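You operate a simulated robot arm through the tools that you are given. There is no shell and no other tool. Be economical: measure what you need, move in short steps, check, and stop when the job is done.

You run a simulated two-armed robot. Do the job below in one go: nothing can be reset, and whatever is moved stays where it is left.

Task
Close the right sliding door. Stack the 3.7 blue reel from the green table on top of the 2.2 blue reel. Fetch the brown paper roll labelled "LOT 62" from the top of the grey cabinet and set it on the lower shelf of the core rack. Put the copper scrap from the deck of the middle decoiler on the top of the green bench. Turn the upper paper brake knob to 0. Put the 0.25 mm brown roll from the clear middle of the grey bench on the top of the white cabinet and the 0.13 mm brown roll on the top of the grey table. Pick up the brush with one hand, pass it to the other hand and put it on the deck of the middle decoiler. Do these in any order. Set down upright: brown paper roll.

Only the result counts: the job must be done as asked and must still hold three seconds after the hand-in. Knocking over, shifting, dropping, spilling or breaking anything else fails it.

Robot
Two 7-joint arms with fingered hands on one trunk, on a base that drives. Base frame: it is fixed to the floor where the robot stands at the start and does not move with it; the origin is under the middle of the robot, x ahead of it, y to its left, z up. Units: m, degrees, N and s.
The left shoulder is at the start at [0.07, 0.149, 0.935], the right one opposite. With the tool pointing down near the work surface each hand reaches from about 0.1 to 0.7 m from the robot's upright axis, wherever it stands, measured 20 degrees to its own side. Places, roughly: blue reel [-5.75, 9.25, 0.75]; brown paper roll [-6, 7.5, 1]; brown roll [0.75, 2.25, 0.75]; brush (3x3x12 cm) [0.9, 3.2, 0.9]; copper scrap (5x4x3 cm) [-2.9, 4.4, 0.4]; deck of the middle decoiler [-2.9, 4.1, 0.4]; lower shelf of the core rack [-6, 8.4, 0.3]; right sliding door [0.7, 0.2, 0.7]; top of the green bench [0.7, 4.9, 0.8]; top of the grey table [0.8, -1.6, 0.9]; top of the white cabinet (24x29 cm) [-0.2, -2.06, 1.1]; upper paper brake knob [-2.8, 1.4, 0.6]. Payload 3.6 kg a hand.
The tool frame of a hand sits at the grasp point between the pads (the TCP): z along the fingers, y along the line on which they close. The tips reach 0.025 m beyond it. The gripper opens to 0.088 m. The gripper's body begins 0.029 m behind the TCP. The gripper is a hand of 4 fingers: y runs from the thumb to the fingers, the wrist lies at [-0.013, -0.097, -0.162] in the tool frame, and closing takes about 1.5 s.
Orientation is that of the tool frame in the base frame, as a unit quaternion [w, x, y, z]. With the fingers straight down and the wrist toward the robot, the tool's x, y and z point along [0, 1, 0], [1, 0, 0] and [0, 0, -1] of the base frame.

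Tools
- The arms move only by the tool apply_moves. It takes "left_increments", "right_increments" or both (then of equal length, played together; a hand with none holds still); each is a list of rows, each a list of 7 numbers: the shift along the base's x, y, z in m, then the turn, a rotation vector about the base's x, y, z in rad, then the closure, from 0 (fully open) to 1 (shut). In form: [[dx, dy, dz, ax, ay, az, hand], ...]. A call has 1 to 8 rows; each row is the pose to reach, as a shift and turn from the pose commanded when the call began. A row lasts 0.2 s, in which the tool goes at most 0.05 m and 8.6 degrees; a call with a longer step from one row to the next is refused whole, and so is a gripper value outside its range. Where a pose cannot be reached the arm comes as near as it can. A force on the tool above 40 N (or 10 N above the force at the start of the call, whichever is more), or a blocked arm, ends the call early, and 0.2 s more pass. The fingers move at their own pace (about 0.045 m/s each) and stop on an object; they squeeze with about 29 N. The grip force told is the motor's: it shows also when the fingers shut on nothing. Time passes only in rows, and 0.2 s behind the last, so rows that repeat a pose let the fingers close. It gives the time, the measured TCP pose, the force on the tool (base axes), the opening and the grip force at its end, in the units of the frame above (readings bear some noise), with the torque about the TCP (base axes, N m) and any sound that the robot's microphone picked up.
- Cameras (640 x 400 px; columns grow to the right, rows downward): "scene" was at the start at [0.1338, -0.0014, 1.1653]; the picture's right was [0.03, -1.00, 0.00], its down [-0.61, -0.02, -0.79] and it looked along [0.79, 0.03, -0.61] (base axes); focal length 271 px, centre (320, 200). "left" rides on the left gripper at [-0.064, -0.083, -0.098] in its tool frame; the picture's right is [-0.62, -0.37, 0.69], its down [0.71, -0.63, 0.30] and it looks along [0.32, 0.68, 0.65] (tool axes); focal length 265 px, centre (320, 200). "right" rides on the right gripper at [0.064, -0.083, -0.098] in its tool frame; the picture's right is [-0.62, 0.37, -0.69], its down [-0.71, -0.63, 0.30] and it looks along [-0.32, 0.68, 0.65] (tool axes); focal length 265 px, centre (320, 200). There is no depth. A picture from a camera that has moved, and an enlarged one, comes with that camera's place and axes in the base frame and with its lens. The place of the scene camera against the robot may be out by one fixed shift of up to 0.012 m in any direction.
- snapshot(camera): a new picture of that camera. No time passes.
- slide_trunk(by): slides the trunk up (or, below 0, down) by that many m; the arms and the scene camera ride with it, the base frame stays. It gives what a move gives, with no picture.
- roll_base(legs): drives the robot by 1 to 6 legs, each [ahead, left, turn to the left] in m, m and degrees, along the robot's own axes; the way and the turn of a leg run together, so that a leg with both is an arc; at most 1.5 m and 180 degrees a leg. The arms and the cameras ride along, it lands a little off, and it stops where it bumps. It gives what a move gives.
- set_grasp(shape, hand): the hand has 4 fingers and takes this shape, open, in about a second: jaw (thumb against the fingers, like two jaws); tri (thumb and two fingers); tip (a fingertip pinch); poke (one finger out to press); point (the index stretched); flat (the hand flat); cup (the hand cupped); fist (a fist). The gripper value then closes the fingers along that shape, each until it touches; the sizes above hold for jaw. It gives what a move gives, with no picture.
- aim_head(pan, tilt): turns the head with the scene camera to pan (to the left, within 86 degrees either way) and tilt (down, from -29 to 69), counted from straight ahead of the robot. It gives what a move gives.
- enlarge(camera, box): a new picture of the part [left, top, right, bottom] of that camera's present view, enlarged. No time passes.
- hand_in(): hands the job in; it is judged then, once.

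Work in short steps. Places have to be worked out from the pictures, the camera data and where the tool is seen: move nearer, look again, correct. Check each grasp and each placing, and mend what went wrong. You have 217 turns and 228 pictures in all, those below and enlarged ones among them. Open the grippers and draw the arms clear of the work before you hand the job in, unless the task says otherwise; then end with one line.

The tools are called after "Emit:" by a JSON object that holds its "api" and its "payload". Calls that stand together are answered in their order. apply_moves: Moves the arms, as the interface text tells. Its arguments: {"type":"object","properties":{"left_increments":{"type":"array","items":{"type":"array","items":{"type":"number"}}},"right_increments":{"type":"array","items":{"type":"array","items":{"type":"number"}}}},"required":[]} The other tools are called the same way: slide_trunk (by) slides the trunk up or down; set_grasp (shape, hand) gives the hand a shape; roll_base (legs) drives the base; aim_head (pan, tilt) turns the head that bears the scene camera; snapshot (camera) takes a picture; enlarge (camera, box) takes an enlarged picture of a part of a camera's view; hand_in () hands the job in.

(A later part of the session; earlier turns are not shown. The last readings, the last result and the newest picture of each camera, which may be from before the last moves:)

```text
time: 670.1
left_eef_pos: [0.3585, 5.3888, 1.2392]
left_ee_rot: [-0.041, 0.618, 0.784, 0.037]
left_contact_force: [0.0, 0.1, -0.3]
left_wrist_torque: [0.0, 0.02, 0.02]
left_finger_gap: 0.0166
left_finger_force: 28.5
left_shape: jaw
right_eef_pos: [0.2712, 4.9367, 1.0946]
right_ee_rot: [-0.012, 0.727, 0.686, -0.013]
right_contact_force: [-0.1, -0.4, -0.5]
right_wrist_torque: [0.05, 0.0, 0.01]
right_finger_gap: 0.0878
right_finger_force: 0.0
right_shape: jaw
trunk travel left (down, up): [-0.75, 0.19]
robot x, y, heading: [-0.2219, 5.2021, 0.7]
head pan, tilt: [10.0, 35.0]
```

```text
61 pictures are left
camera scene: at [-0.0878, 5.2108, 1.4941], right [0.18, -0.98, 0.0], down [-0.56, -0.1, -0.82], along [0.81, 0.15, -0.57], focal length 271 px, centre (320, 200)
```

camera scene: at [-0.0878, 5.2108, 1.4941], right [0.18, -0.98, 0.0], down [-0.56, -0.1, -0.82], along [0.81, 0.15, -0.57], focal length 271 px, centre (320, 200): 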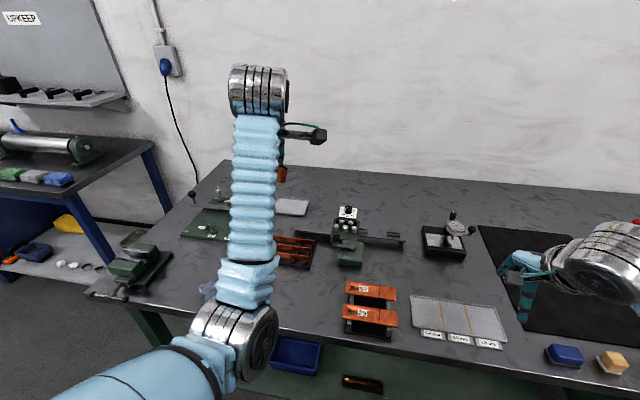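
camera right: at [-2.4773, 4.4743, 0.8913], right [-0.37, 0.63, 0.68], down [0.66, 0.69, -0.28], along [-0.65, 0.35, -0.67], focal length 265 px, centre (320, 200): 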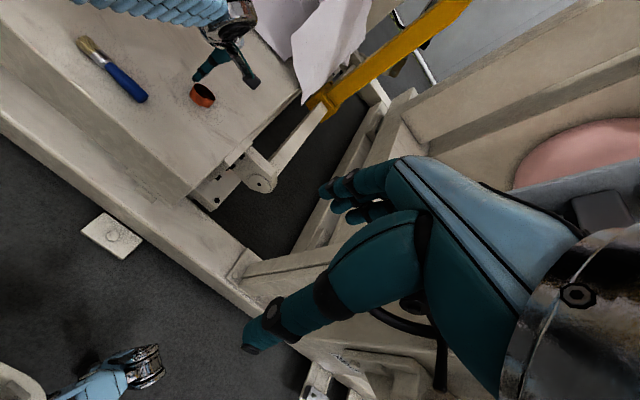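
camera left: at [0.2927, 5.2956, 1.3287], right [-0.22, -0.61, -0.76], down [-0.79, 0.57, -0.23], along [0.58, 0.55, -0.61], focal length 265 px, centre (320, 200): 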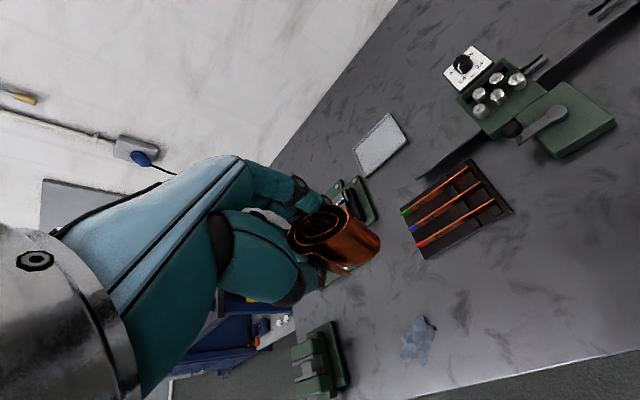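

The spot below is clear; bench top z≈0.83. I lower the scrap with the arm.

Emit:
{"api": "apply_moves", "payload": {"left_increments": [[0, 0, -0.04, 0, 0, 0, 1], [0, 0, -0.08, 0, 0, 0, 1], [0, 0, -0.12, 0, 0, 0, 1], [0, 0, -0.16, 0, 0, 0, 1], [0, 0, -0.2, 0, 0, 0, 1], [0, 0, -0.24, 0, 0, 0, 1], [0, 0, -0.28, 0, 0, 0, 1], [0, 0, -0.32, 0, 0, 0, 1]]}}

Emit:
{"api": "snapshot", "payload": {"camera": "left"}}

```text
time: 672.1
left_eef_pos: [0.3651, 5.4151, 0.9266]
left_ee_rot: [-0.047, 0.607, 0.791, 0.059]
left_contact_force: [0.8, 0.2, -0.4]
left_wrist_torque: [0.01, 0.01, 0.01]
left_finger_gap: 0.0165
left_finger_force: 28.4
left_shape: jaw
right_eef_pos: [0.2713, 4.938, 1.0938]
right_ee_rot: [-0.011, 0.728, 0.685, -0.014]
right_contact_force: [-0.3, -0.3, 0.5]
right_wrist_torque: [-0.02, -0.02, 0.0]
right_finger_gap: 0.0879
right_finger_force: 0.1
right_shape: jaw
trunk travel left (down, up): [-0.75, 0.19]
robot x, y, heading: [-0.2227, 5.1995, 0.8]
head pan, tilt: [10.0, 35.0]
stopped in row 8 (left hand): the arm was blocked; the commanded pose is now the measured one
```

```text
60 pictures are left
camera left: at [0.2999, 5.3177, 1.0109], right [-0.2, -0.58, -0.79], down [-0.79, 0.57, -0.22], along [0.57, 0.58, -0.57], focal length 265 px, centre (320, 200)
```

left: 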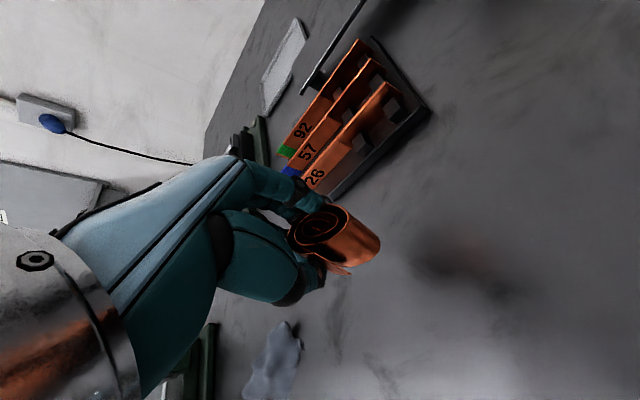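

The arm stopped at z 0.927; I lower the rest with the trunk.

Emit:
{"api": "slide_trunk", "payload": {"by": -0.05}}

Emit:
{"api": "slide_trunk", "payload": {"by": -0.015}}

Emit:
{"api": "snapshot", "payload": {"camera": "left"}}

```text
time: 673.0
left_eef_pos: [0.3637, 5.4148, 0.8773]
left_ee_rot: [-0.046, 0.607, 0.791, 0.06]
left_contact_force: [0.1, 0.5, 8.0]
left_wrist_torque: [-0.01, -0.13, 0.02]
left_finger_gap: 0.0166
left_finger_force: 28.9
left_shape: jaw
right_eef_pos: [0.2703, 4.9381, 1.044]
right_ee_rot: [-0.01, 0.727, 0.686, -0.013]
right_contact_force: [-0.5, 0.3, 0.5]
right_wrist_torque: [0.0, -0.03, -0.03]
right_finger_gap: 0.0878
right_finger_force: 0.1
right_shape: jaw
trunk travel left (down, up): [-0.7, 0.24]
robot x, y, heading: [-0.2229, 5.2001, 0.5]
head pan, tilt: [10.0, 35.0]
```

```text
time: 673.6
left_eef_pos: [0.3712, 5.4155, 0.8767]
left_ee_rot: [-0.034, 0.606, 0.791, 0.073]
left_contact_force: [-4.4, -1.1, 17.6]
left_wrist_torque: [-0.08, -0.12, 0.01]
left_finger_gap: 0.0156
left_finger_force: 28.9
left_shape: jaw
right_eef_pos: [0.2703, 4.9363, 1.0304]
right_ee_rot: [-0.012, 0.727, 0.686, -0.014]
right_contact_force: [0.9, -0.4, 0.7]
right_wrist_torque: [0.0, 0.03, -0.01]
right_finger_gap: 0.0878
right_finger_force: 0.1
right_shape: jaw
trunk travel left (down, up): [-0.687, 0.253]
robot x, y, heading: [-0.2216, 5.2014, 0.7]
head pan, tilt: [10.0, 35.0]
stopped: the force on the tool passed its limit at 43 N (the readings are from after the stop); the commanded pose is now the measured one
```

```text
59 pictures are left
camera left: at [0.3028, 5.3174, 0.9582], right [-0.17, -0.58, -0.8], down [-0.78, 0.57, -0.25], along [0.6, 0.59, -0.55], focal length 265 px, centre (320, 200)
```

left: 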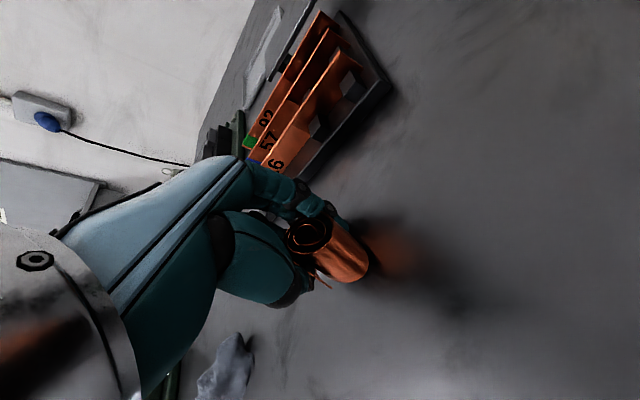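

Contact with the bench. I raise a few millimetres, open, and then lift with the trunk.

Emit:
{"api": "slide_trunk", "payload": {"by": 0.012}}

Emit:
{"api": "apply_moves", "payload": {"left_increments": [[0, 0, 0, 0, 0, 0, 0.8], [0, 0, 0, 0, 0, 0, 0.5], [0, 0, 0, 0, 0, 0, 0.2], [0, 0, 0, 0, 0, 0, 0], [0, 0, 0, 0, 0, 0, 0], [0, 0, 0, 0, 0, 0, 0]]}}

Emit:
{"api": "slide_trunk", "payload": {"by": 0.2}}

Emit:
{"api": "snapshot", "payload": {"camera": "left"}}

```text
time: 674.2
left_eef_pos: [0.3691, 5.4155, 0.8839]
left_ee_rot: [-0.038, 0.606, 0.792, 0.069]
left_contact_force: [0.0, 0.3, -0.3]
left_wrist_torque: [-0.02, -0.01, 0.0]
left_finger_gap: 0.0153
left_finger_force: 28.3
left_shape: jaw
right_eef_pos: [0.2716, 4.9375, 1.0425]
right_ee_rot: [-0.013, 0.727, 0.686, -0.013]
right_contact_force: [-0.2, 0.4, 0.8]
right_wrist_torque: [-0.03, -0.03, 0.0]
right_finger_gap: 0.0879
right_finger_force: 0.0
right_shape: jaw
trunk travel left (down, up): [-0.699, 0.241]
robot x, y, heading: [-0.2193, 5.1992, 0.5]
head pan, tilt: [10.0, 35.0]
```

```text
time: 675.6
left_eef_pos: [0.3696, 5.4152, 0.8845]
left_ee_rot: [-0.037, 0.606, 0.791, 0.069]
left_contact_force: [1.2, -0.6, -0.2]
left_wrist_torque: [0.01, 0.02, -0.02]
left_finger_gap: 0.0877
left_finger_force: 0.1
left_shape: jaw
right_eef_pos: [0.2725, 4.9377, 1.0421]
right_ee_rot: [-0.011, 0.727, 0.686, -0.013]
right_contact_force: [0.5, 0.1, 0.0]
right_wrist_torque: [0.02, 0.0, -0.03]
right_finger_gap: 0.0878
right_finger_force: 0.1
right_shape: jaw
trunk travel left (down, up): [-0.699, 0.241]
robot x, y, heading: [-0.2234, 5.2005, 0.3]
head pan, tilt: [10.0, 35.0]
```

```text
time: 677.8
left_eef_pos: [0.3702, 5.4152, 1.0839]
left_ee_rot: [-0.037, 0.607, 0.791, 0.069]
left_contact_force: [-0.1, -0.7, 0.0]
left_wrist_torque: [0.0, -0.02, -0.01]
left_finger_gap: 0.0877
left_finger_force: 0.0
left_shape: jaw
right_eef_pos: [0.2716, 4.9373, 1.2422]
right_ee_rot: [-0.011, 0.728, 0.686, -0.013]
right_contact_force: [0.6, -1.0, 0.1]
right_wrist_torque: [-0.01, 0.01, -0.01]
right_finger_gap: 0.0881
right_finger_force: 0.1
right_shape: jaw
trunk travel left (down, up): [-0.899, 0.041]
robot x, y, heading: [-0.2166, 5.2006, 0.5]
head pan, tilt: [10.0, 35.0]
```

```text
58 pictures are left
camera left: at [0.3023, 5.3176, 1.1673], right [-0.18, -0.58, -0.8], down [-0.79, 0.57, -0.24], along [0.59, 0.58, -0.56], focal length 265 px, centre (320, 200)
```

left: 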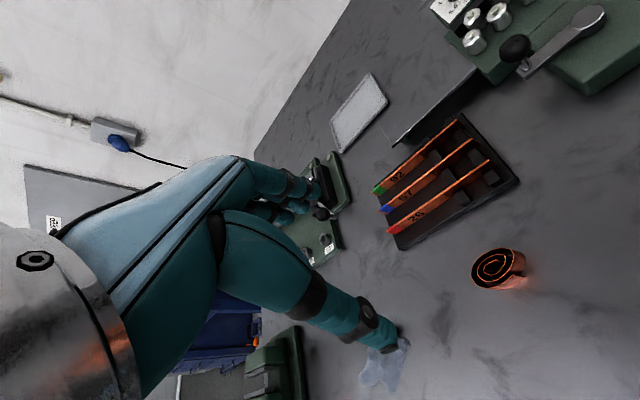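

The scrap lies on the green bench. Next, the far area: I back off and turn around (in separate steps).

Emit:
{"api": "roll_base", "payload": {"legs": [[-0.6, 0, 0]]}}

Emit:
{"api": "roll_base", "payload": {"legs": [[0, 0, 135]]}}

Emit:
{"api": "aim_head", "payload": {"pan": 0, "tilt": 15}}

Emit:
{"api": "snapshot", "payload": {"camera": "scene"}}

```text
time: 685.9
left_eef_pos: [-0.2326, 5.4099, 1.0865]
left_ee_rot: [-0.036, 0.606, 0.792, 0.071]
left_contact_force: [0.8, 0.0, 0.4]
left_wrist_torque: [-0.03, -0.02, -0.01]
left_finger_gap: 0.0876
left_finger_force: 0.1
left_shape: jaw
right_eef_pos: [-0.3322, 4.9311, 1.243]
right_ee_rot: [-0.012, 0.727, 0.686, -0.014]
right_contact_force: [-0.3, 0.4, -0.4]
right_wrist_torque: [0.0, -0.03, 0.01]
right_finger_gap: 0.0877
right_finger_force: 0.0
right_shape: jaw
trunk travel left (down, up): [-0.899, 0.041]
robot x, y, heading: [-0.8267, 5.1934, 0.8]
head pan, tilt: [10.0, 35.0]
```

```text
time: 701.1
left_eef_pos: [-1.398, 5.4578, 1.085]
left_ee_rot: [-0.079, -0.501, 0.862, -0.006]
left_contact_force: [0.7, 0.2, -0.8]
left_wrist_torque: [-0.01, 0.01, 0.0]
left_finger_gap: 0.0878
left_finger_force: 0.0
left_shape: jaw
right_eef_pos: [-0.9922, 5.7281, 1.2427]
right_ee_rot: [0.008, -0.356, 0.934, -0.015]
right_contact_force: [0.2, 0.8, 0.4]
right_wrist_torque: [-0.01, -0.03, 0.02]
right_finger_gap: 0.0878
right_finger_force: 0.1
right_shape: jaw
trunk travel left (down, up): [-0.899, 0.041]
robot x, y, heading: [-0.8228, 5.1933, 135.5]
head pan, tilt: [10.0, 35.0]
```

```text
time: 701.9
left_eef_pos: [-1.3973, 5.4585, 1.0848]
left_ee_rot: [-0.078, -0.502, 0.861, -0.006]
left_contact_force: [-0.2, 1.0, -0.4]
left_wrist_torque: [-0.02, -0.02, -0.01]
left_finger_gap: 0.0875
left_finger_force: 0.1
left_shape: jaw
right_eef_pos: [-0.9902, 5.7271, 1.2434]
right_ee_rot: [0.008, -0.356, 0.934, -0.015]
right_contact_force: [0.1, 0.3, 0.0]
right_wrist_torque: [-0.02, -0.02, 0.01]
right_finger_gap: 0.0882
right_finger_force: 0.1
right_shape: jaw
trunk travel left (down, up): [-0.899, 0.041]
robot x, y, heading: [-0.8254, 5.1928, 135.7]
head pan, tilt: [0.0, 15.0]
```

```text
57 pictures are left
camera scene: at [-0.931, 5.2894, 1.6747], right [0.7, 0.72, 0.0], down [0.19, -0.18, -0.97], along [-0.69, 0.67, -0.26], focal length 271 px, centre (320, 200)
```

scene: 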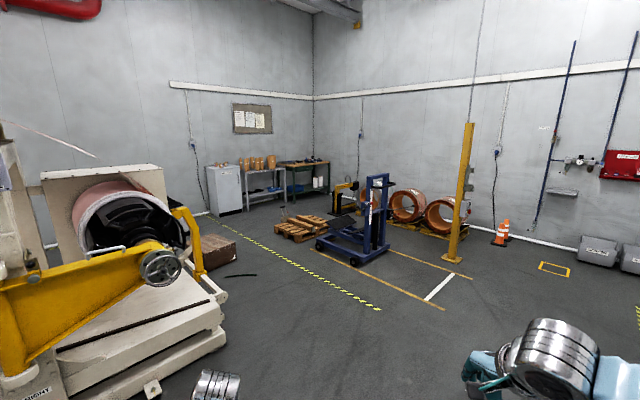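

I see the grey cabinet, core rack and green table in the far corner. I drive nearer to judge the passages.

Emit:
{"api": "roll_base", "payload": {"legs": [[1.04, -0.135, 0], [1.04, -0.135, 0]]}}

Emit:
{"api": "snapshot", "payload": {"camera": "scene"}}

```text
time: 728.5
left_eef_pos: [-2.6921, 7.1082, 1.0853]
left_ee_rot: [-0.077, -0.496, 0.865, -0.007]
left_contact_force: [-0.7, 0.5, -1.2]
left_wrist_torque: [0.0, 0.01, -0.03]
left_finger_gap: 0.0875
left_finger_force: 0.0
left_shape: jaw
right_eef_pos: [-2.2835, 7.3742, 1.2424]
right_ee_rot: [0.009, -0.352, 0.936, -0.017]
right_contact_force: [-1.0, 0.0, 0.3]
right_wrist_torque: [0.0, 0.03, 0.02]
right_finger_gap: 0.0878
right_finger_force: 0.0
right_shape: jaw
trunk travel left (down, up): [-0.899, 0.041]
robot x, y, heading: [-2.1201, 6.8385, 135.5]
head pan, tilt: [0.0, 15.0]
```

```text
56 pictures are left
camera scene: at [-2.2281, 6.9347, 1.6748], right [0.7, 0.71, 0.0], down [0.18, -0.18, -0.97], along [-0.69, 0.68, -0.26], focal length 271 px, centre (320, 200)
```

scene: 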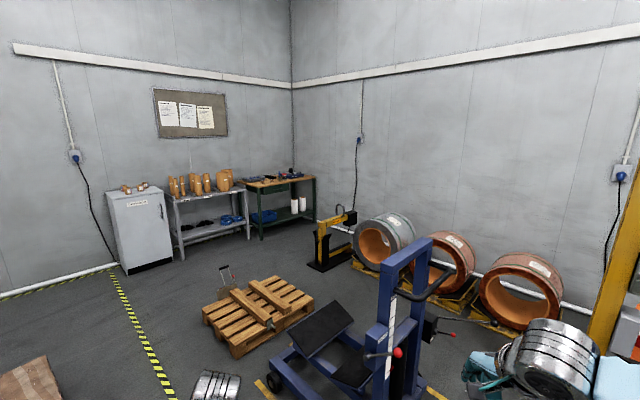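

The passage at y≈7.2 between crate and pallet is about 0.8 m wide. I square to heading 180 and line up.

Emit:
{"api": "roll_base", "payload": {"legs": [[0, 0, 44.5]]}}

Emit:
{"api": "roll_base", "payload": {"legs": [[0.3, -0.37, 0]]}}

Emit:
{"api": "aim_head", "payload": {"pan": 0, "tilt": 30}}

Emit:
{"api": "snapshot", "payload": {"camera": "scene"}}

```text
time: 734.0
left_eef_pos: [-2.7179, 6.6334, 1.0834]
left_ee_rot: [0.07, 0.786, -0.613, 0.037]
left_contact_force: [0.9, 1.2, -0.4]
left_wrist_torque: [-0.01, 0.04, 0.0]
left_finger_gap: 0.0878
left_finger_force: 0.1
left_shape: jaw
right_eef_pos: [-2.6132, 7.1099, 1.2422]
right_ee_rot: [0.013, -0.68, 0.733, -0.012]
right_contact_force: [0.3, 0.0, -0.1]
right_wrist_torque: [0.01, -0.02, -0.03]
right_finger_gap: 0.0877
right_finger_force: 0.1
right_shape: jaw
trunk travel left (down, up): [-0.899, 0.041]
robot x, y, heading: [-2.1228, 6.8381, 179.8]
head pan, tilt: [0.0, 15.0]
```

```text
time: 739.2
left_eef_pos: [-3.0158, 6.9995, 1.0842]
left_ee_rot: [0.07, 0.787, -0.612, 0.037]
left_contact_force: [-0.1, -0.7, -1.2]
left_wrist_torque: [-0.01, -0.02, -0.03]
left_finger_gap: 0.0876
left_finger_force: 0.0
left_shape: jaw
right_eef_pos: [-2.9123, 7.4757, 1.2433]
right_ee_rot: [0.014, -0.681, 0.732, -0.011]
right_contact_force: [1.2, 0.6, 0.1]
right_wrist_torque: [0.03, -0.05, -0.03]
right_finger_gap: 0.0879
right_finger_force: 0.1
right_shape: jaw
trunk travel left (down, up): [-0.899, 0.041]
robot x, y, heading: [-2.4231, 7.2103, 180.1]
head pan, tilt: [0.0, 15.0]
```

```text
time: 740.0
left_eef_pos: [-3.016, 7.0008, 1.0843]
left_ee_rot: [0.07, 0.787, -0.612, 0.036]
left_contact_force: [-0.4, 0.4, 0.3]
left_wrist_torque: [-0.01, 0.0, 0.02]
left_finger_gap: 0.0876
left_finger_force: 0.1
left_shape: jaw
right_eef_pos: [-2.911, 7.477, 1.2433]
right_ee_rot: [0.014, -0.681, 0.732, -0.011]
right_contact_force: [-0.3, 0.0, 0.7]
right_wrist_torque: [-0.01, 0.0, 0.0]
right_finger_gap: 0.0878
right_finger_force: 0.2
right_shape: jaw
trunk travel left (down, up): [-0.899, 0.041]
robot x, y, heading: [-2.423, 7.2102, 179.9]
head pan, tilt: [0.0, 30.0]
```

```text
55 pictures are left
camera scene: at [-2.5659, 7.2061, 1.6507], right [0.0, 1.0, 0.0], down [0.5, 0.0, -0.87], along [-0.87, 0.0, -0.5], focal length 271 px, centre (320, 200)
```

scene: 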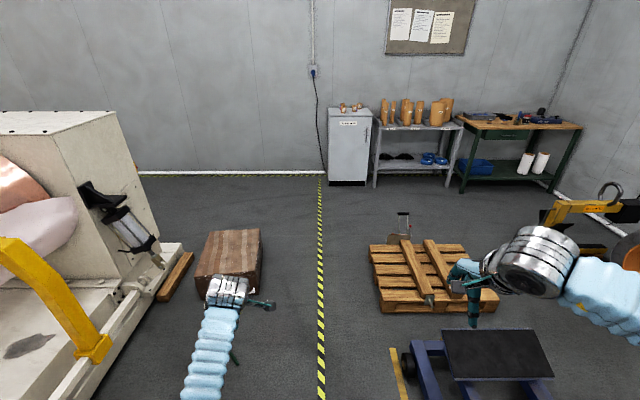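

The corridor (y 6.76–7.62) is centred on my line. I drive straight ahead 2.5 m.

Emit:
{"api": "roll_base", "payload": {"legs": [[1.25, 0, 0], [1.25, 0, 0]]}}

Emit:
{"api": "snapshot", "payload": {"camera": "scene"}}

```text
time: 771.7
left_eef_pos: [-5.5127, 7.0071, 1.0835]
left_ee_rot: [0.07, 0.786, -0.613, 0.038]
left_contact_force: [0.5, 0.2, 0.5]
left_wrist_torque: [0.01, -0.02, 0.03]
left_finger_gap: 0.0877
left_finger_force: 0.0
left_shape: jaw
right_eef_pos: [-5.4063, 7.4828, 1.2424]
right_ee_rot: [0.014, -0.68, 0.733, -0.013]
right_contact_force: [0.3, -0.7, -0.1]
right_wrist_torque: [0.01, 0.02, -0.04]
right_finger_gap: 0.088
right_finger_force: 0.1
right_shape: jaw
trunk travel left (down, up): [-0.899, 0.041]
robot x, y, heading: [-4.9177, 7.2123, 179.5]
head pan, tilt: [0.0, 30.0]
```

```text
54 pictures are left
camera scene: at [-5.0621, 7.211, 1.6505], right [0.0, 1.0, 0.0], down [0.5, 0.0, -0.87], along [-0.87, 0.0, -0.5], focal length 271 px, centre (320, 200)
```

scene: 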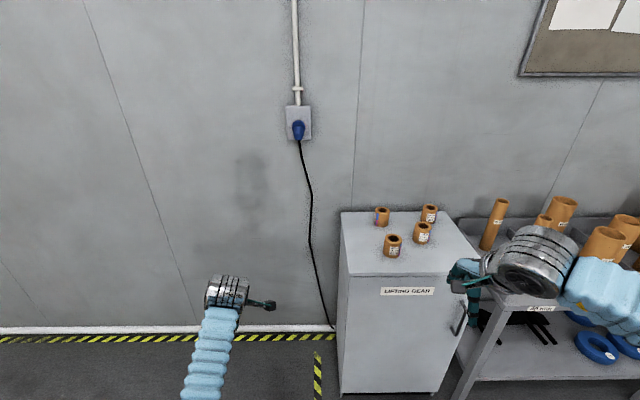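

Four small rolls stand on the cabinet. I zoom to read the labels.

Emit:
{"api": "enlarge", "payload": {"camera": "scene", "box": [350, 190, 470, 270]}}

```text
5.00 times, centred on (410, 230) of scene
camera zoom: at [-5.0621, 7.211, 1.6505], right [0.0, 1.0, 0.0], down [0.5, 0.0, -0.87], along [-0.87, 0.0, -0.5], focal length 1353 px, centre (-130, 50)
```

zoom: 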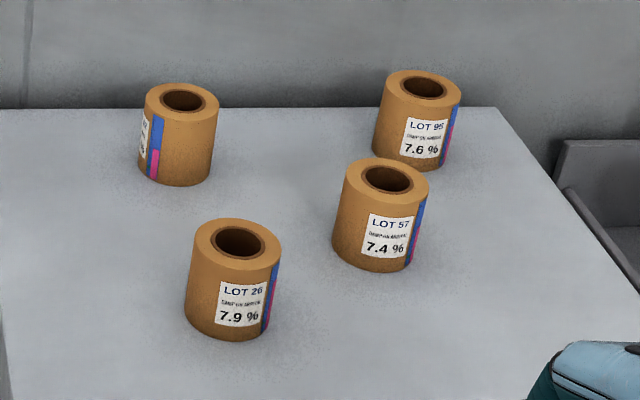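

By elimination the back-left one should be LOT 62; I check through the left hand camera.

Emit:
{"api": "snapshot", "payload": {"camera": "left"}}

```text
52 pictures are left
camera left: at [-5.4458, 7.1036, 1.167], right [0.19, 0.57, -0.8], down [0.78, -0.58, -0.24], along [-0.6, -0.58, -0.55], focal length 265 px, centre (320, 200)
```

left: 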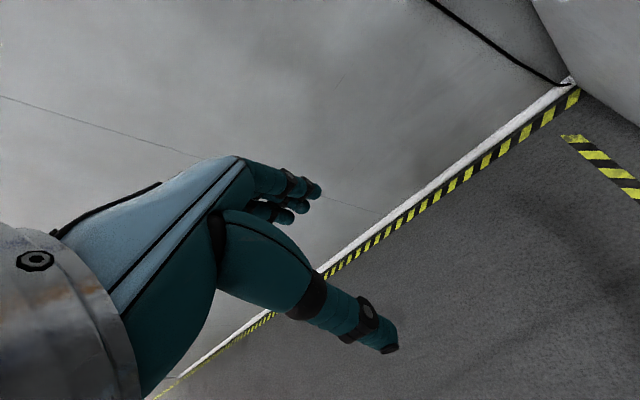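

I drive closer so the right hand can reach the back-left roll at about [-6.0, 7.47].

Emit:
{"api": "roll_base", "payload": {"legs": [[0.36, 0, 0]]}}

Emit:
{"api": "apply_moves", "payload": {"right_increments": [[-0.03, -0.003, 0, 0, 0, 0.02, 0], [-0.06, -0.006, 0, 0, 0, 0.04, 0], [-0.09, -0.009, 0, 0, 0, 0.06, 0], [-0.12, -0.012, 0, 0, 0, 0.07, 0]]}}

Emit:
{"api": "snapshot", "payload": {"camera": "right"}}

Emit:
{"api": "snapshot", "payload": {"camera": "scene"}}

```text
time: 776.9
left_eef_pos: [-5.8704, 7.0073, 1.0841]
left_ee_rot: [0.07, 0.787, -0.612, 0.036]
left_contact_force: [-0.9, 0.9, -0.3]
left_wrist_torque: [0.0, 0.03, 0.0]
left_finger_gap: 0.0874
left_finger_force: 0.0
left_shape: jaw
right_eef_pos: [-5.7653, 7.4837, 1.2434]
right_ee_rot: [0.012, -0.681, 0.732, -0.013]
right_contact_force: [0.1, 0.7, -0.5]
right_wrist_torque: [-0.02, 0.02, 0.05]
right_finger_gap: 0.088
right_finger_force: 0.0
right_shape: jaw
trunk travel left (down, up): [-0.899, 0.041]
robot x, y, heading: [-5.2797, 7.2148, 179.7]
head pan, tilt: [0.0, 30.0]
```

```text
time: 777.9
left_eef_pos: [-5.8729, 7.006, 1.0839]
left_ee_rot: [0.069, 0.786, -0.613, 0.037]
left_contact_force: [0.1, -0.7, 1.1]
left_wrist_torque: [0.02, -0.02, 0.0]
left_finger_gap: 0.0873
left_finger_force: 0.0
left_shape: jaw
right_eef_pos: [-5.8887, 7.4697, 1.2424]
right_ee_rot: [0.014, -0.706, 0.708, -0.011]
right_contact_force: [0.3, 0.5, -0.8]
right_wrist_torque: [-0.01, 0.02, 0.01]
right_finger_gap: 0.0876
right_finger_force: 0.1
right_shape: jaw
trunk travel left (down, up): [-0.899, 0.041]
robot x, y, heading: [-5.2818, 7.2147, 179.8]
head pan, tilt: [0.0, 30.0]
```

```text
51 pictures are left
camera right: at [-5.8084, 7.4045, 1.3439], right [-0.39, 0.62, 0.68], down [0.64, 0.71, -0.28], along [-0.66, 0.33, -0.68], focal length 265 px, centre (320, 200)
```

right: 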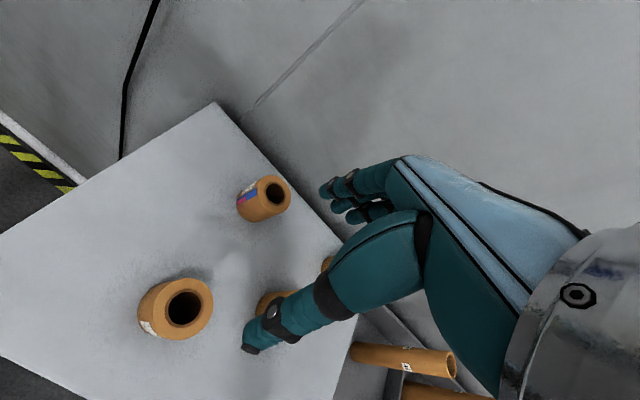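

```text
50 pictures are left
camera scene: at [-5.4249, 7.2091, 1.6504], right [0.0, 1.0, 0.0], down [0.5, 0.0, -0.87], along [-0.87, 0.0, -0.5], focal length 271 px, centre (320, 200)
```

scene: 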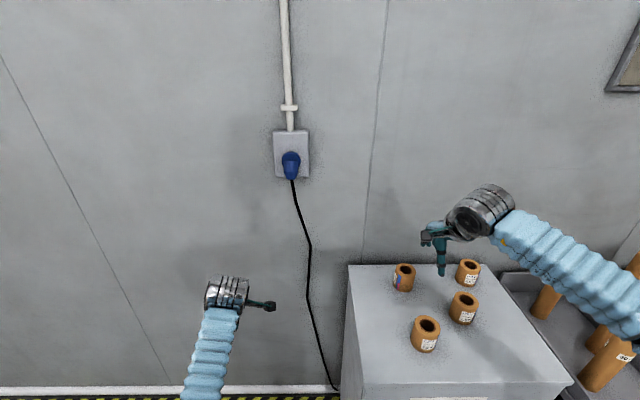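

Triangulated: roll top at [-6.02, 7.467, 1.067]. I zoom to see its label.

Emit:
{"api": "enlarge", "payload": {"camera": "scene", "box": [385, 255, 425, 300]}}

Emit:
{"api": "enlarge", "payload": {"camera": "right", "box": [220, 160, 310, 230]}}

```text
8.89 times, centred on (405, 278) of scene
camera zoom: at [-5.4249, 7.2091, 1.6504], right [0.0, 1.0, 0.0], down [0.5, 0.0, -0.87], along [-0.87, 0.0, -0.5], focal length 2405 px, centre (-436, -489)
```

zoom: 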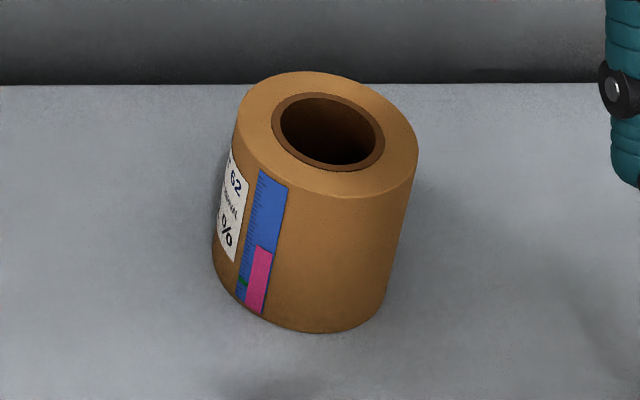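

```text
5.71 times, centred on (265, 195) of right
camera zoom: at [-5.8084, 7.4045, 1.3439], right [-0.39, 0.62, 0.68], down [0.64, 0.71, -0.28], along [-0.66, 0.33, -0.68], focal length 1517 px, centre (634, 229)
```

zoom: 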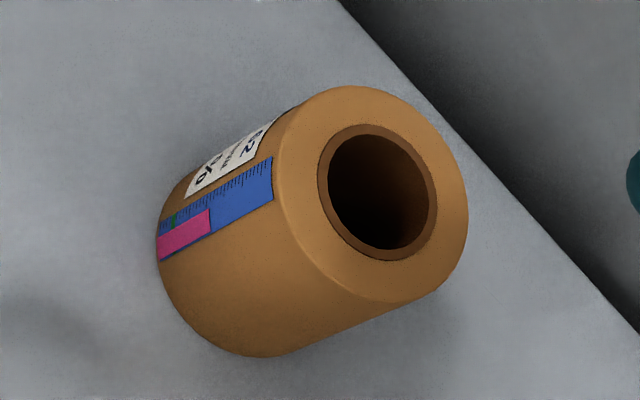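

Label reads 62. I move over it and descend.

Emit:
{"api": "apply_moves", "payload": {"right_increments": [[-0.035, 0, -0.01, 0, 0, 0, 0], [-0.07, 0, -0.03, 0, 0, 0, 0], [-0.1, -0.002, -0.05, 0, 0, 0, 0], [-0.131, -0.003, -0.07, 0, 0, 0, 0], [-0.131, -0.003, -0.11, 0, 0, 0, 0], [-0.131, -0.003, -0.14, 0, 0, 0, 0]]}}

Emit:
{"api": "snapshot", "payload": {"camera": "right"}}

```text
time: 779.3
left_eef_pos: [-5.8729, 7.0069, 1.0839]
left_ee_rot: [0.07, 0.787, -0.612, 0.037]
left_contact_force: [-0.3, 0.3, 0.3]
left_wrist_torque: [0.0, 0.0, 0.0]
left_finger_gap: 0.0877
left_finger_force: 0.1
left_shape: jaw
right_eef_pos: [-6.0187, 7.4686, 1.1]
right_ee_rot: [0.014, -0.706, 0.708, -0.012]
right_contact_force: [-0.1, -0.2, -0.2]
right_wrist_torque: [0.01, 0.02, 0.01]
right_finger_gap: 0.0877
right_finger_force: 0.1
right_shape: jaw
trunk travel left (down, up): [-0.899, 0.041]
robot x, y, heading: [-5.2802, 7.2128, 179.7]
head pan, tilt: [0.0, 30.0]
```

```text
47 pictures are left
camera right: at [-5.9386, 7.4034, 1.2026], right [-0.39, 0.62, 0.68], down [0.64, 0.71, -0.28], along [-0.66, 0.33, -0.68], focal length 265 px, centre (320, 200)
```

right: 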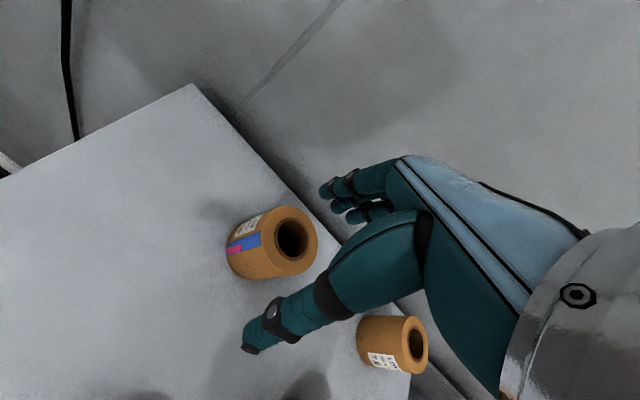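

Well aligned. I descend, grip, and lift with the arm.

Emit:
{"api": "apply_moves", "payload": {"right_increments": [[-0.007, -0.001, -0.03, 0, 0, 0, 0], [-0.007, -0.001, -0.055, 0, 0, 0, 0], [-0.007, -0.001, -0.055, 0, 0, 0, 0.5], [-0.007, -0.001, -0.055, 0, 0, 0, 1], [-0.007, -0.001, -0.055, 0, 0, 0, 1], [-0.007, -0.001, -0.055, 0, 0, 0, 1], [-0.007, -0.001, -0.055, 0, 0, 0, 1], [-0.007, -0.001, -0.055, 0, 0, 0, 1]]}}

Emit:
{"api": "apply_moves", "payload": {"right_increments": [[0, 0, 0.02, 0, 0, 0, 1], [0, 0, 0.06, 0, 0, 0, 1], [0, 0, 0.1, 0, 0, 0, 1], [0.01, 0, 0.14, 0, 0, 0, 1], [0.03, 0, 0.18, 0, 0, 0, 1]]}}

Emit:
{"api": "snapshot", "payload": {"camera": "right"}}

```text
time: 781.1
left_eef_pos: [-5.8709, 7.0063, 1.0846]
left_ee_rot: [0.07, 0.787, -0.611, 0.036]
left_contact_force: [-0.1, 0.0, 1.1]
left_wrist_torque: [0.01, 0.04, 0.01]
left_finger_gap: 0.0877
left_finger_force: 0.1
left_shape: jaw
right_eef_pos: [-6.0097, 7.4586, 1.0564]
right_ee_rot: [0.014, -0.706, 0.708, -0.012]
right_contact_force: [-0.2, -0.1, -0.2]
right_wrist_torque: [0.0, 0.0, -0.01]
right_finger_gap: 0.0
right_finger_force: 23.0
right_shape: jaw
right hand out of reach, approached as far as the arm can: row 1, 2, 3, 4, 5, 6, 7, 8
trunk travel left (down, up): [-0.899, 0.041]
robot x, y, heading: [-5.2782, 7.2138, 179.8]
head pan, tilt: [0.0, 30.0]
```

```text
time: 782.3
left_eef_pos: [-5.8699, 7.0072, 1.0865]
left_ee_rot: [0.071, 0.787, -0.612, 0.037]
left_contact_force: [-0.1, -0.2, 0.3]
left_wrist_torque: [-0.02, 0.03, -0.01]
left_finger_gap: 0.0878
left_finger_force: 0.1
left_shape: jaw
right_eef_pos: [-5.9776, 7.459, 1.2381]
right_ee_rot: [0.014, -0.706, 0.708, -0.011]
right_contact_force: [-0.3, -0.1, 0.3]
right_wrist_torque: [0.01, 0.0, 0.0]
right_finger_gap: 0.0
right_finger_force: 28.9
right_shape: jaw
trunk travel left (down, up): [-0.899, 0.041]
robot x, y, heading: [-5.281, 7.2124, 180.1]
head pan, tilt: [0.0, 30.0]
```

```text
46 pictures are left
camera right: at [-5.8978, 7.3946, 1.3405], right [-0.39, 0.62, 0.68], down [0.64, 0.71, -0.28], along [-0.66, 0.33, -0.68], focal length 265 px, centre (320, 200)
```

right: 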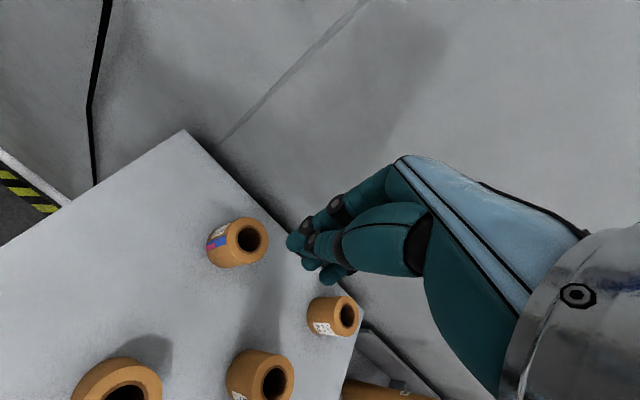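

The arm fell short and closed on air; the roll is untouched. I open, step the base 4 cm forward and lower the trunk for more reach.

Emit:
{"api": "apply_moves", "payload": {"right_increments": [[0, 0, 0, 0, 0, 0, 0.5], [0, 0, 0.01, 0, 0, 0, 0], [0, 0, 0.02, 0, 0, 0, 0], [0, 0, 0.02, 0, 0, 0, 0], [0, 0, 0.02, 0, 0, 0, 0]]}}

Emit:
{"api": "roll_base", "payload": {"legs": [[0.045, 0, 0]]}}

Emit:
{"api": "slide_trunk", "payload": {"by": -0.12}}

Emit:
{"api": "snapshot", "payload": {"camera": "right"}}

```text
time: 783.5
left_eef_pos: [-5.8723, 7.0071, 1.0829]
left_ee_rot: [0.07, 0.787, -0.612, 0.037]
left_contact_force: [-0.2, -0.6, 0.6]
left_wrist_torque: [0.0, -0.05, -0.02]
left_finger_gap: 0.0875
left_finger_force: 0.0
left_shape: jaw
right_eef_pos: [-5.9799, 7.4594, 1.2575]
right_ee_rot: [0.015, -0.706, 0.708, -0.012]
right_contact_force: [0.5, 0.2, -0.1]
right_wrist_torque: [0.03, 0.01, 0.0]
right_finger_gap: 0.0837
right_finger_force: 0.1
right_shape: jaw
trunk travel left (down, up): [-0.899, 0.041]
robot x, y, heading: [-5.2801, 7.2134, 179.8]
head pan, tilt: [0.0, 30.0]
```

```text
time: 784.7
left_eef_pos: [-5.9146, 7.0063, 1.0841]
left_ee_rot: [0.07, 0.786, -0.613, 0.037]
left_contact_force: [0.5, -1.0, -0.4]
left_wrist_torque: [-0.05, 0.01, 0.03]
left_finger_gap: 0.0877
left_finger_force: 0.0
left_shape: jaw
right_eef_pos: [-6.0238, 7.4608, 1.2559]
right_ee_rot: [0.014, -0.705, 0.709, -0.012]
right_contact_force: [-1.0, -0.3, -1.2]
right_wrist_torque: [-0.03, 0.0, -0.02]
right_finger_gap: 0.0875
right_finger_force: 0.0
right_shape: jaw
trunk travel left (down, up): [-0.899, 0.041]
robot x, y, heading: [-5.3268, 7.2128, 180.0]
head pan, tilt: [0.0, 30.0]
```

```text
time: 786.2
left_eef_pos: [-5.9164, 7.0064, 0.9645]
left_ee_rot: [0.07, 0.787, -0.612, 0.037]
left_contact_force: [0.5, 1.1, 0.3]
left_wrist_torque: [0.0, 0.02, -0.01]
left_finger_gap: 0.0877
left_finger_force: 0.1
left_shape: jaw
right_eef_pos: [-6.0247, 7.4594, 1.1371]
right_ee_rot: [0.013, -0.706, 0.708, -0.01]
right_contact_force: [0.8, 0.0, -0.1]
right_wrist_torque: [0.01, 0.02, 0.0]
right_finger_gap: 0.0876
right_finger_force: 0.0
right_shape: jaw
trunk travel left (down, up): [-0.779, 0.161]
robot x, y, heading: [-5.3297, 7.2118, 179.9]
head pan, tilt: [0.0, 30.0]
```

```text
45 pictures are left
camera right: at [-5.9442, 7.3937, 1.2393], right [-0.39, 0.62, 0.68], down [0.64, 0.71, -0.28], along [-0.66, 0.33, -0.68], focal length 265 px, centre (320, 200)
```

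right: 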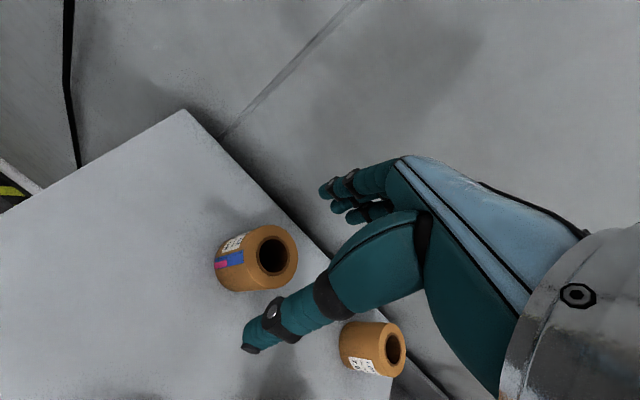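

Roll at [-6.032, 7.468]. I centre and descend, then check before closing.

Emit:
{"api": "apply_moves", "payload": {"right_increments": [[-0.006, 0.009, -0.03, 0, 0, 0, 0], [-0.006, 0.009, -0.06, 0, 0, 0, 0], [-0.006, 0.009, -0.08, 0, 0, 0, 0], [-0.006, 0.009, -0.094, 0, 0, 0, 0]]}}

Emit:
{"api": "snapshot", "payload": {"camera": "right"}}

```text
time: 787.2
left_eef_pos: [-5.9175, 7.0061, 0.9641]
left_ee_rot: [0.07, 0.786, -0.613, 0.037]
left_contact_force: [-0.7, -1.1, 0.1]
left_wrist_torque: [-0.02, -0.03, 0.02]
left_finger_gap: 0.0881
left_finger_force: 0.2
left_shape: jaw
right_eef_pos: [-6.0318, 7.4687, 1.0427]
right_ee_rot: [0.015, -0.706, 0.708, -0.012]
right_contact_force: [0.1, -0.4, -0.1]
right_wrist_torque: [0.0, -0.04, -0.01]
right_finger_gap: 0.0877
right_finger_force: 0.1
right_shape: jaw
trunk travel left (down, up): [-0.779, 0.161]
robot x, y, heading: [-5.3291, 7.2112, 179.7]
head pan, tilt: [0.0, 30.0]
```

```text
44 pictures are left
camera right: at [-5.9517, 7.403, 1.1446], right [-0.39, 0.62, 0.68], down [0.64, 0.71, -0.28], along [-0.66, 0.33, -0.68], focal length 265 px, centre (320, 200)
```

right: 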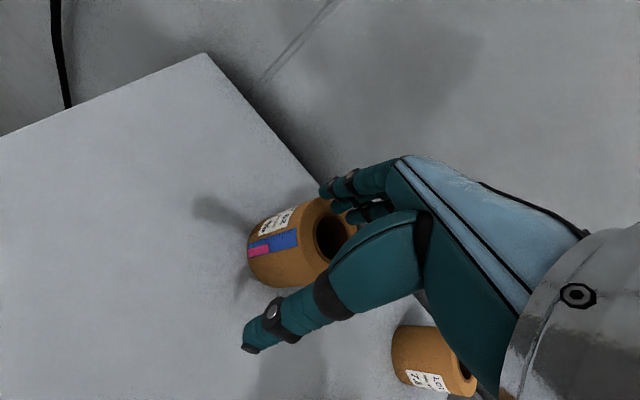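

The roll is between thumb and fingers. I go 1.2 cm lower, close, and lift.

Emit:
{"api": "apply_moves", "payload": {"right_increments": [[0, 0, -0.012, 0, 0, 0, 0], [0, 0, -0.012, 0, 0, 0, 0.5], [0, 0, -0.012, 0, 0, 0, 1], [0, 0, -0.012, 0, 0, 0, 1], [0, 0, -0.012, 0, 0, 0, 1], [0, 0, -0.012, 0, 0, 0, 1], [0, 0, -0.012, 0, 0, 0, 1], [0, 0, -0.012, 0, 0, 0, 1]]}}

Emit:
{"api": "slide_trunk", "payload": {"by": 0.15}}

Emit:
{"api": "snapshot", "payload": {"camera": "right"}}

```text
time: 789.0
left_eef_pos: [-5.9142, 7.0054, 0.9645]
left_ee_rot: [0.069, 0.787, -0.611, 0.035]
left_contact_force: [-0.1, 0.0, 0.5]
left_wrist_torque: [0.04, -0.02, -0.01]
left_finger_gap: 0.0875
left_finger_force: 0.0
left_shape: jaw
right_eef_pos: [-6.0308, 7.4641, 1.0364]
right_ee_rot: [0.01, -0.706, 0.708, -0.009]
right_contact_force: [-6.4, -2.0, 18.9]
right_wrist_torque: [-0.12, 0.66, 0.01]
right_finger_gap: 0.0143
right_finger_force: 29.4
right_shape: jaw
trunk travel left (down, up): [-0.779, 0.161]
robot x, y, heading: [-5.3312, 7.2148, 179.9]
head pan, tilt: [0.0, 30.0]
```

```text
time: 790.8
left_eef_pos: [-5.9167, 7.0061, 1.1143]
left_ee_rot: [0.069, 0.786, -0.613, 0.037]
left_contact_force: [0.3, 0.5, 0.3]
left_wrist_torque: [-0.02, -0.02, 0.03]
left_finger_gap: 0.0875
left_finger_force: 0.0
left_shape: jaw
right_eef_pos: [-6.0316, 7.4682, 1.181]
right_ee_rot: [0.014, -0.706, 0.708, -0.011]
right_contact_force: [-0.7, 0.0, 0.9]
right_wrist_torque: [-0.01, -0.01, 0.03]
right_finger_gap: 0.0131
right_finger_force: 28.9
right_shape: jaw
trunk travel left (down, up): [-0.929, 0.011]
robot x, y, heading: [-5.3293, 7.214, 179.9]
head pan, tilt: [0.0, 30.0]
```

```text
43 pictures are left
camera right: at [-5.9517, 7.4034, 1.2821], right [-0.39, 0.62, 0.68], down [0.64, 0.71, -0.28], along [-0.66, 0.33, -0.68], focal length 265 px, centre (320, 200)
```

right: 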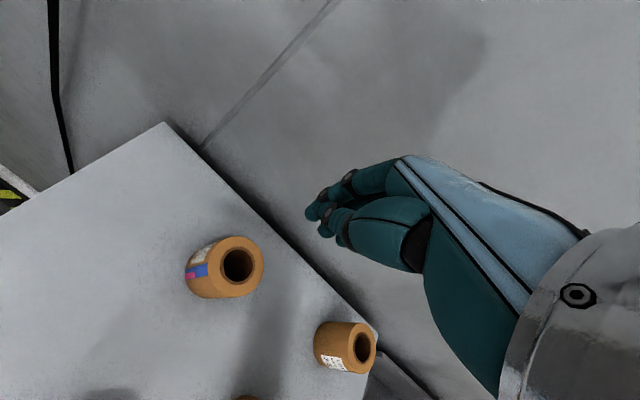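

Missed: two hand-camera views show the roll top is really at [-6.053, 7.482, 1.028]. I open, step 2 cm forward, and re-aim.

Emit:
{"api": "apply_moves", "payload": {"right_increments": [[0, 0, 0, 0, 0, 0, 0.5], [0, 0, 0, 0, 0, 0, 0], [0, 0, 0, 0, 0, 0, 0], [0, 0, 0, 0, 0, 0, 0], [0, 0.006, 0, 0, 0, 0, 0], [-0.002, 0.013, 0, 0, 0, 0, 0]]}}

Emit:
{"api": "roll_base", "payload": {"legs": [[0.022, 0, 0]]}}

Emit:
{"api": "slide_trunk", "payload": {"by": -0.11}}

Emit:
{"api": "snapshot", "payload": {"camera": "right"}}

```text
time: 792.2
left_eef_pos: [-5.9167, 7.0067, 1.1127]
left_ee_rot: [0.07, 0.787, -0.612, 0.037]
left_contact_force: [-0.1, 0.4, -0.4]
left_wrist_torque: [0.01, 0.03, -0.01]
left_finger_gap: 0.0879
left_finger_force: 0.0
left_shape: jaw
right_eef_pos: [-6.0334, 7.4807, 1.1798]
right_ee_rot: [0.014, -0.705, 0.709, -0.011]
right_contact_force: [-0.5, 0.2, 0.1]
right_wrist_torque: [0.01, 0.02, 0.02]
right_finger_gap: 0.0873
right_finger_force: 0.0
right_shape: jaw
trunk travel left (down, up): [-0.929, 0.011]
robot x, y, heading: [-5.3304, 7.216, 179.9]
head pan, tilt: [0.0, 30.0]
```

```text
time: 793.1
left_eef_pos: [-5.9319, 7.007, 1.1169]
left_ee_rot: [0.072, 0.787, -0.612, 0.034]
left_contact_force: [0.6, -0.6, -0.5]
left_wrist_torque: [-0.02, 0.03, 0.0]
left_finger_gap: 0.0876
left_finger_force: 0.0
left_shape: jaw
right_eef_pos: [-6.0485, 7.4814, 1.185]
right_ee_rot: [0.012, -0.705, 0.709, -0.011]
right_contact_force: [0.4, 0.2, -0.4]
right_wrist_torque: [0.02, 0.01, 0.01]
right_finger_gap: 0.0879
right_finger_force: 0.2
right_shape: jaw
trunk travel left (down, up): [-0.929, 0.011]
robot x, y, heading: [-5.3517, 7.2137, 179.8]
head pan, tilt: [0.0, 30.0]
```

```text
time: 794.6
left_eef_pos: [-5.9352, 7.0078, 1.0059]
left_ee_rot: [0.071, 0.787, -0.612, 0.036]
left_contact_force: [0.2, 0.1, -0.2]
left_wrist_torque: [0.01, 0.02, 0.01]
left_finger_gap: 0.0878
left_finger_force: 0.1
left_shape: jaw
right_eef_pos: [-6.0529, 7.4821, 1.0731]
right_ee_rot: [0.013, -0.705, 0.709, -0.01]
right_contact_force: [0.3, -0.3, -0.4]
right_wrist_torque: [-0.02, 0.0, 0.0]
right_finger_gap: 0.0878
right_finger_force: 0.1
right_shape: jaw
trunk travel left (down, up): [-0.819, 0.121]
robot x, y, heading: [-5.3514, 7.2161, 179.9]
head pan, tilt: [0.0, 30.0]
```

```text
42 pictures are left
camera right: at [-5.9726, 7.4161, 1.1743], right [-0.39, 0.62, 0.68], down [0.64, 0.71, -0.28], along [-0.66, 0.33, -0.68], focal length 265 px, centre (320, 200)
```

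right: 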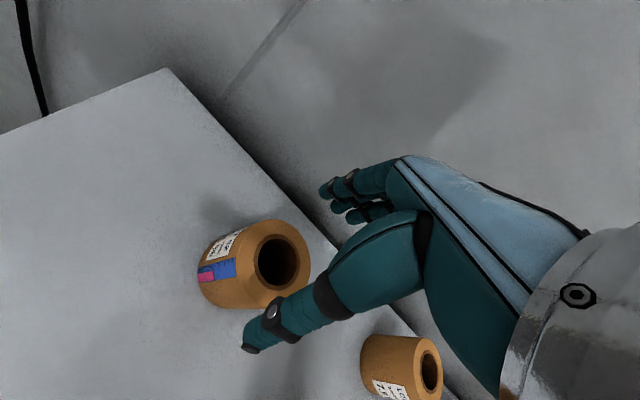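

Aligned with the roll axis. I descend with the trunk and check.

Emit:
{"api": "slide_trunk", "payload": {"by": -0.068}}

Emit:
{"api": "snapshot", "payload": {"camera": "right"}}

```text
time: 795.6
left_eef_pos: [-5.9364, 7.0066, 0.9353]
left_ee_rot: [0.07, 0.786, -0.613, 0.037]
left_contact_force: [0.4, 0.1, 0.8]
left_wrist_torque: [0.02, -0.01, 0.02]
left_finger_gap: 0.0877
left_finger_force: 0.0
left_shape: jaw
right_eef_pos: [-6.0534, 7.4819, 1.0032]
right_ee_rot: [0.014, -0.705, 0.709, -0.011]
right_contact_force: [0.3, 0.3, 0.5]
right_wrist_torque: [-0.01, 0.02, 0.01]
right_finger_gap: 0.0877
right_finger_force: 0.1
right_shape: jaw
trunk travel left (down, up): [-0.751, 0.189]
robot x, y, heading: [-5.351, 7.2171, 180.1]
head pan, tilt: [0.0, 30.0]
```

```text
41 pictures are left
camera right: at [-5.9743, 7.4163, 1.1052], right [-0.39, 0.62, 0.68], down [0.64, 0.71, -0.28], along [-0.66, 0.33, -0.68], focal length 265 px, centre (320, 200)
```

right: 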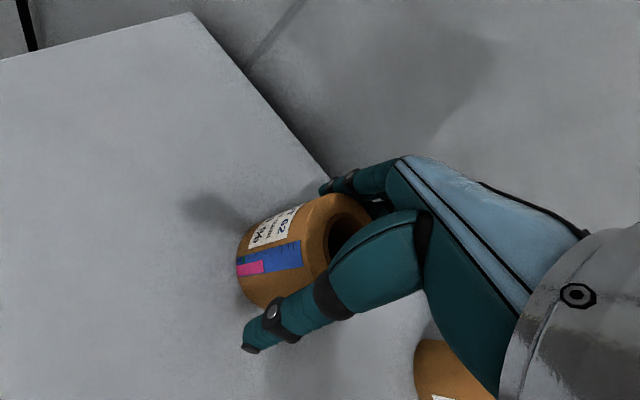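

Properly enclosed now. I close and lift.

Emit:
{"api": "apply_moves", "payload": {"right_increments": [[0, 0, 0, 0, 0, 0, 0.5], [0, 0, 0, 0, 0, 0, 1], [0, 0, 0, 0, 0, 0, 1], [0, 0, 0, 0, 0, 0, 1], [0, 0, 0, 0, 0, 0, 1], [0, 0, 0, 0, 0, 0, 1], [0, 0, 0, 0, 0, 0, 1]]}}

Emit:
{"api": "slide_trunk", "payload": {"by": 0.15}}

Emit:
{"api": "snapshot", "payload": {"camera": "right"}}

```text
time: 797.2
left_eef_pos: [-5.9384, 7.0064, 0.9359]
left_ee_rot: [0.069, 0.787, -0.611, 0.038]
left_contact_force: [-0.8, 0.8, -0.2]
left_wrist_torque: [0.03, 0.01, 0.02]
left_finger_gap: 0.0875
left_finger_force: 0.0
left_shape: jaw
right_eef_pos: [-6.0543, 7.4814, 1.0027]
right_ee_rot: [0.014, -0.705, 0.709, -0.012]
right_contact_force: [-0.1, 0.6, -0.2]
right_wrist_torque: [0.0, 0.03, 0.0]
right_finger_gap: 0.0508
right_finger_force: 28.9
right_shape: jaw
trunk travel left (down, up): [-0.751, 0.189]
robot x, y, heading: [-5.3531, 7.2139, 179.8]
head pan, tilt: [0.0, 30.0]
```

```text
time: 799.0
left_eef_pos: [-5.9378, 7.0075, 1.086]
left_ee_rot: [0.069, 0.787, -0.612, 0.037]
left_contact_force: [0.3, -0.4, 0.6]
left_wrist_torque: [-0.02, -0.02, 0.0]
left_finger_gap: 0.088
left_finger_force: 0.1
left_shape: jaw
right_eef_pos: [-6.0558, 7.4817, 1.1525]
right_ee_rot: [0.014, -0.705, 0.709, -0.011]
right_contact_force: [0.6, -0.6, -1.0]
right_wrist_torque: [0.01, -0.03, 0.03]
right_finger_gap: 0.051
right_finger_force: 29.1
right_shape: jaw
trunk travel left (down, up): [-0.901, 0.039]
robot x, y, heading: [-5.3559, 7.2141, 179.8]
head pan, tilt: [0.0, 30.0]
```

```text
40 pictures are left
camera right: at [-5.9754, 7.4163, 1.2544], right [-0.39, 0.62, 0.68], down [0.64, 0.71, -0.28], along [-0.66, 0.33, -0.68], focal length 265 px, centre (320, 200)
```

right: 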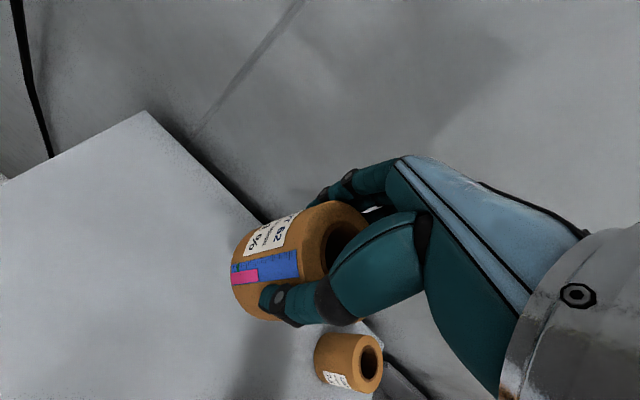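

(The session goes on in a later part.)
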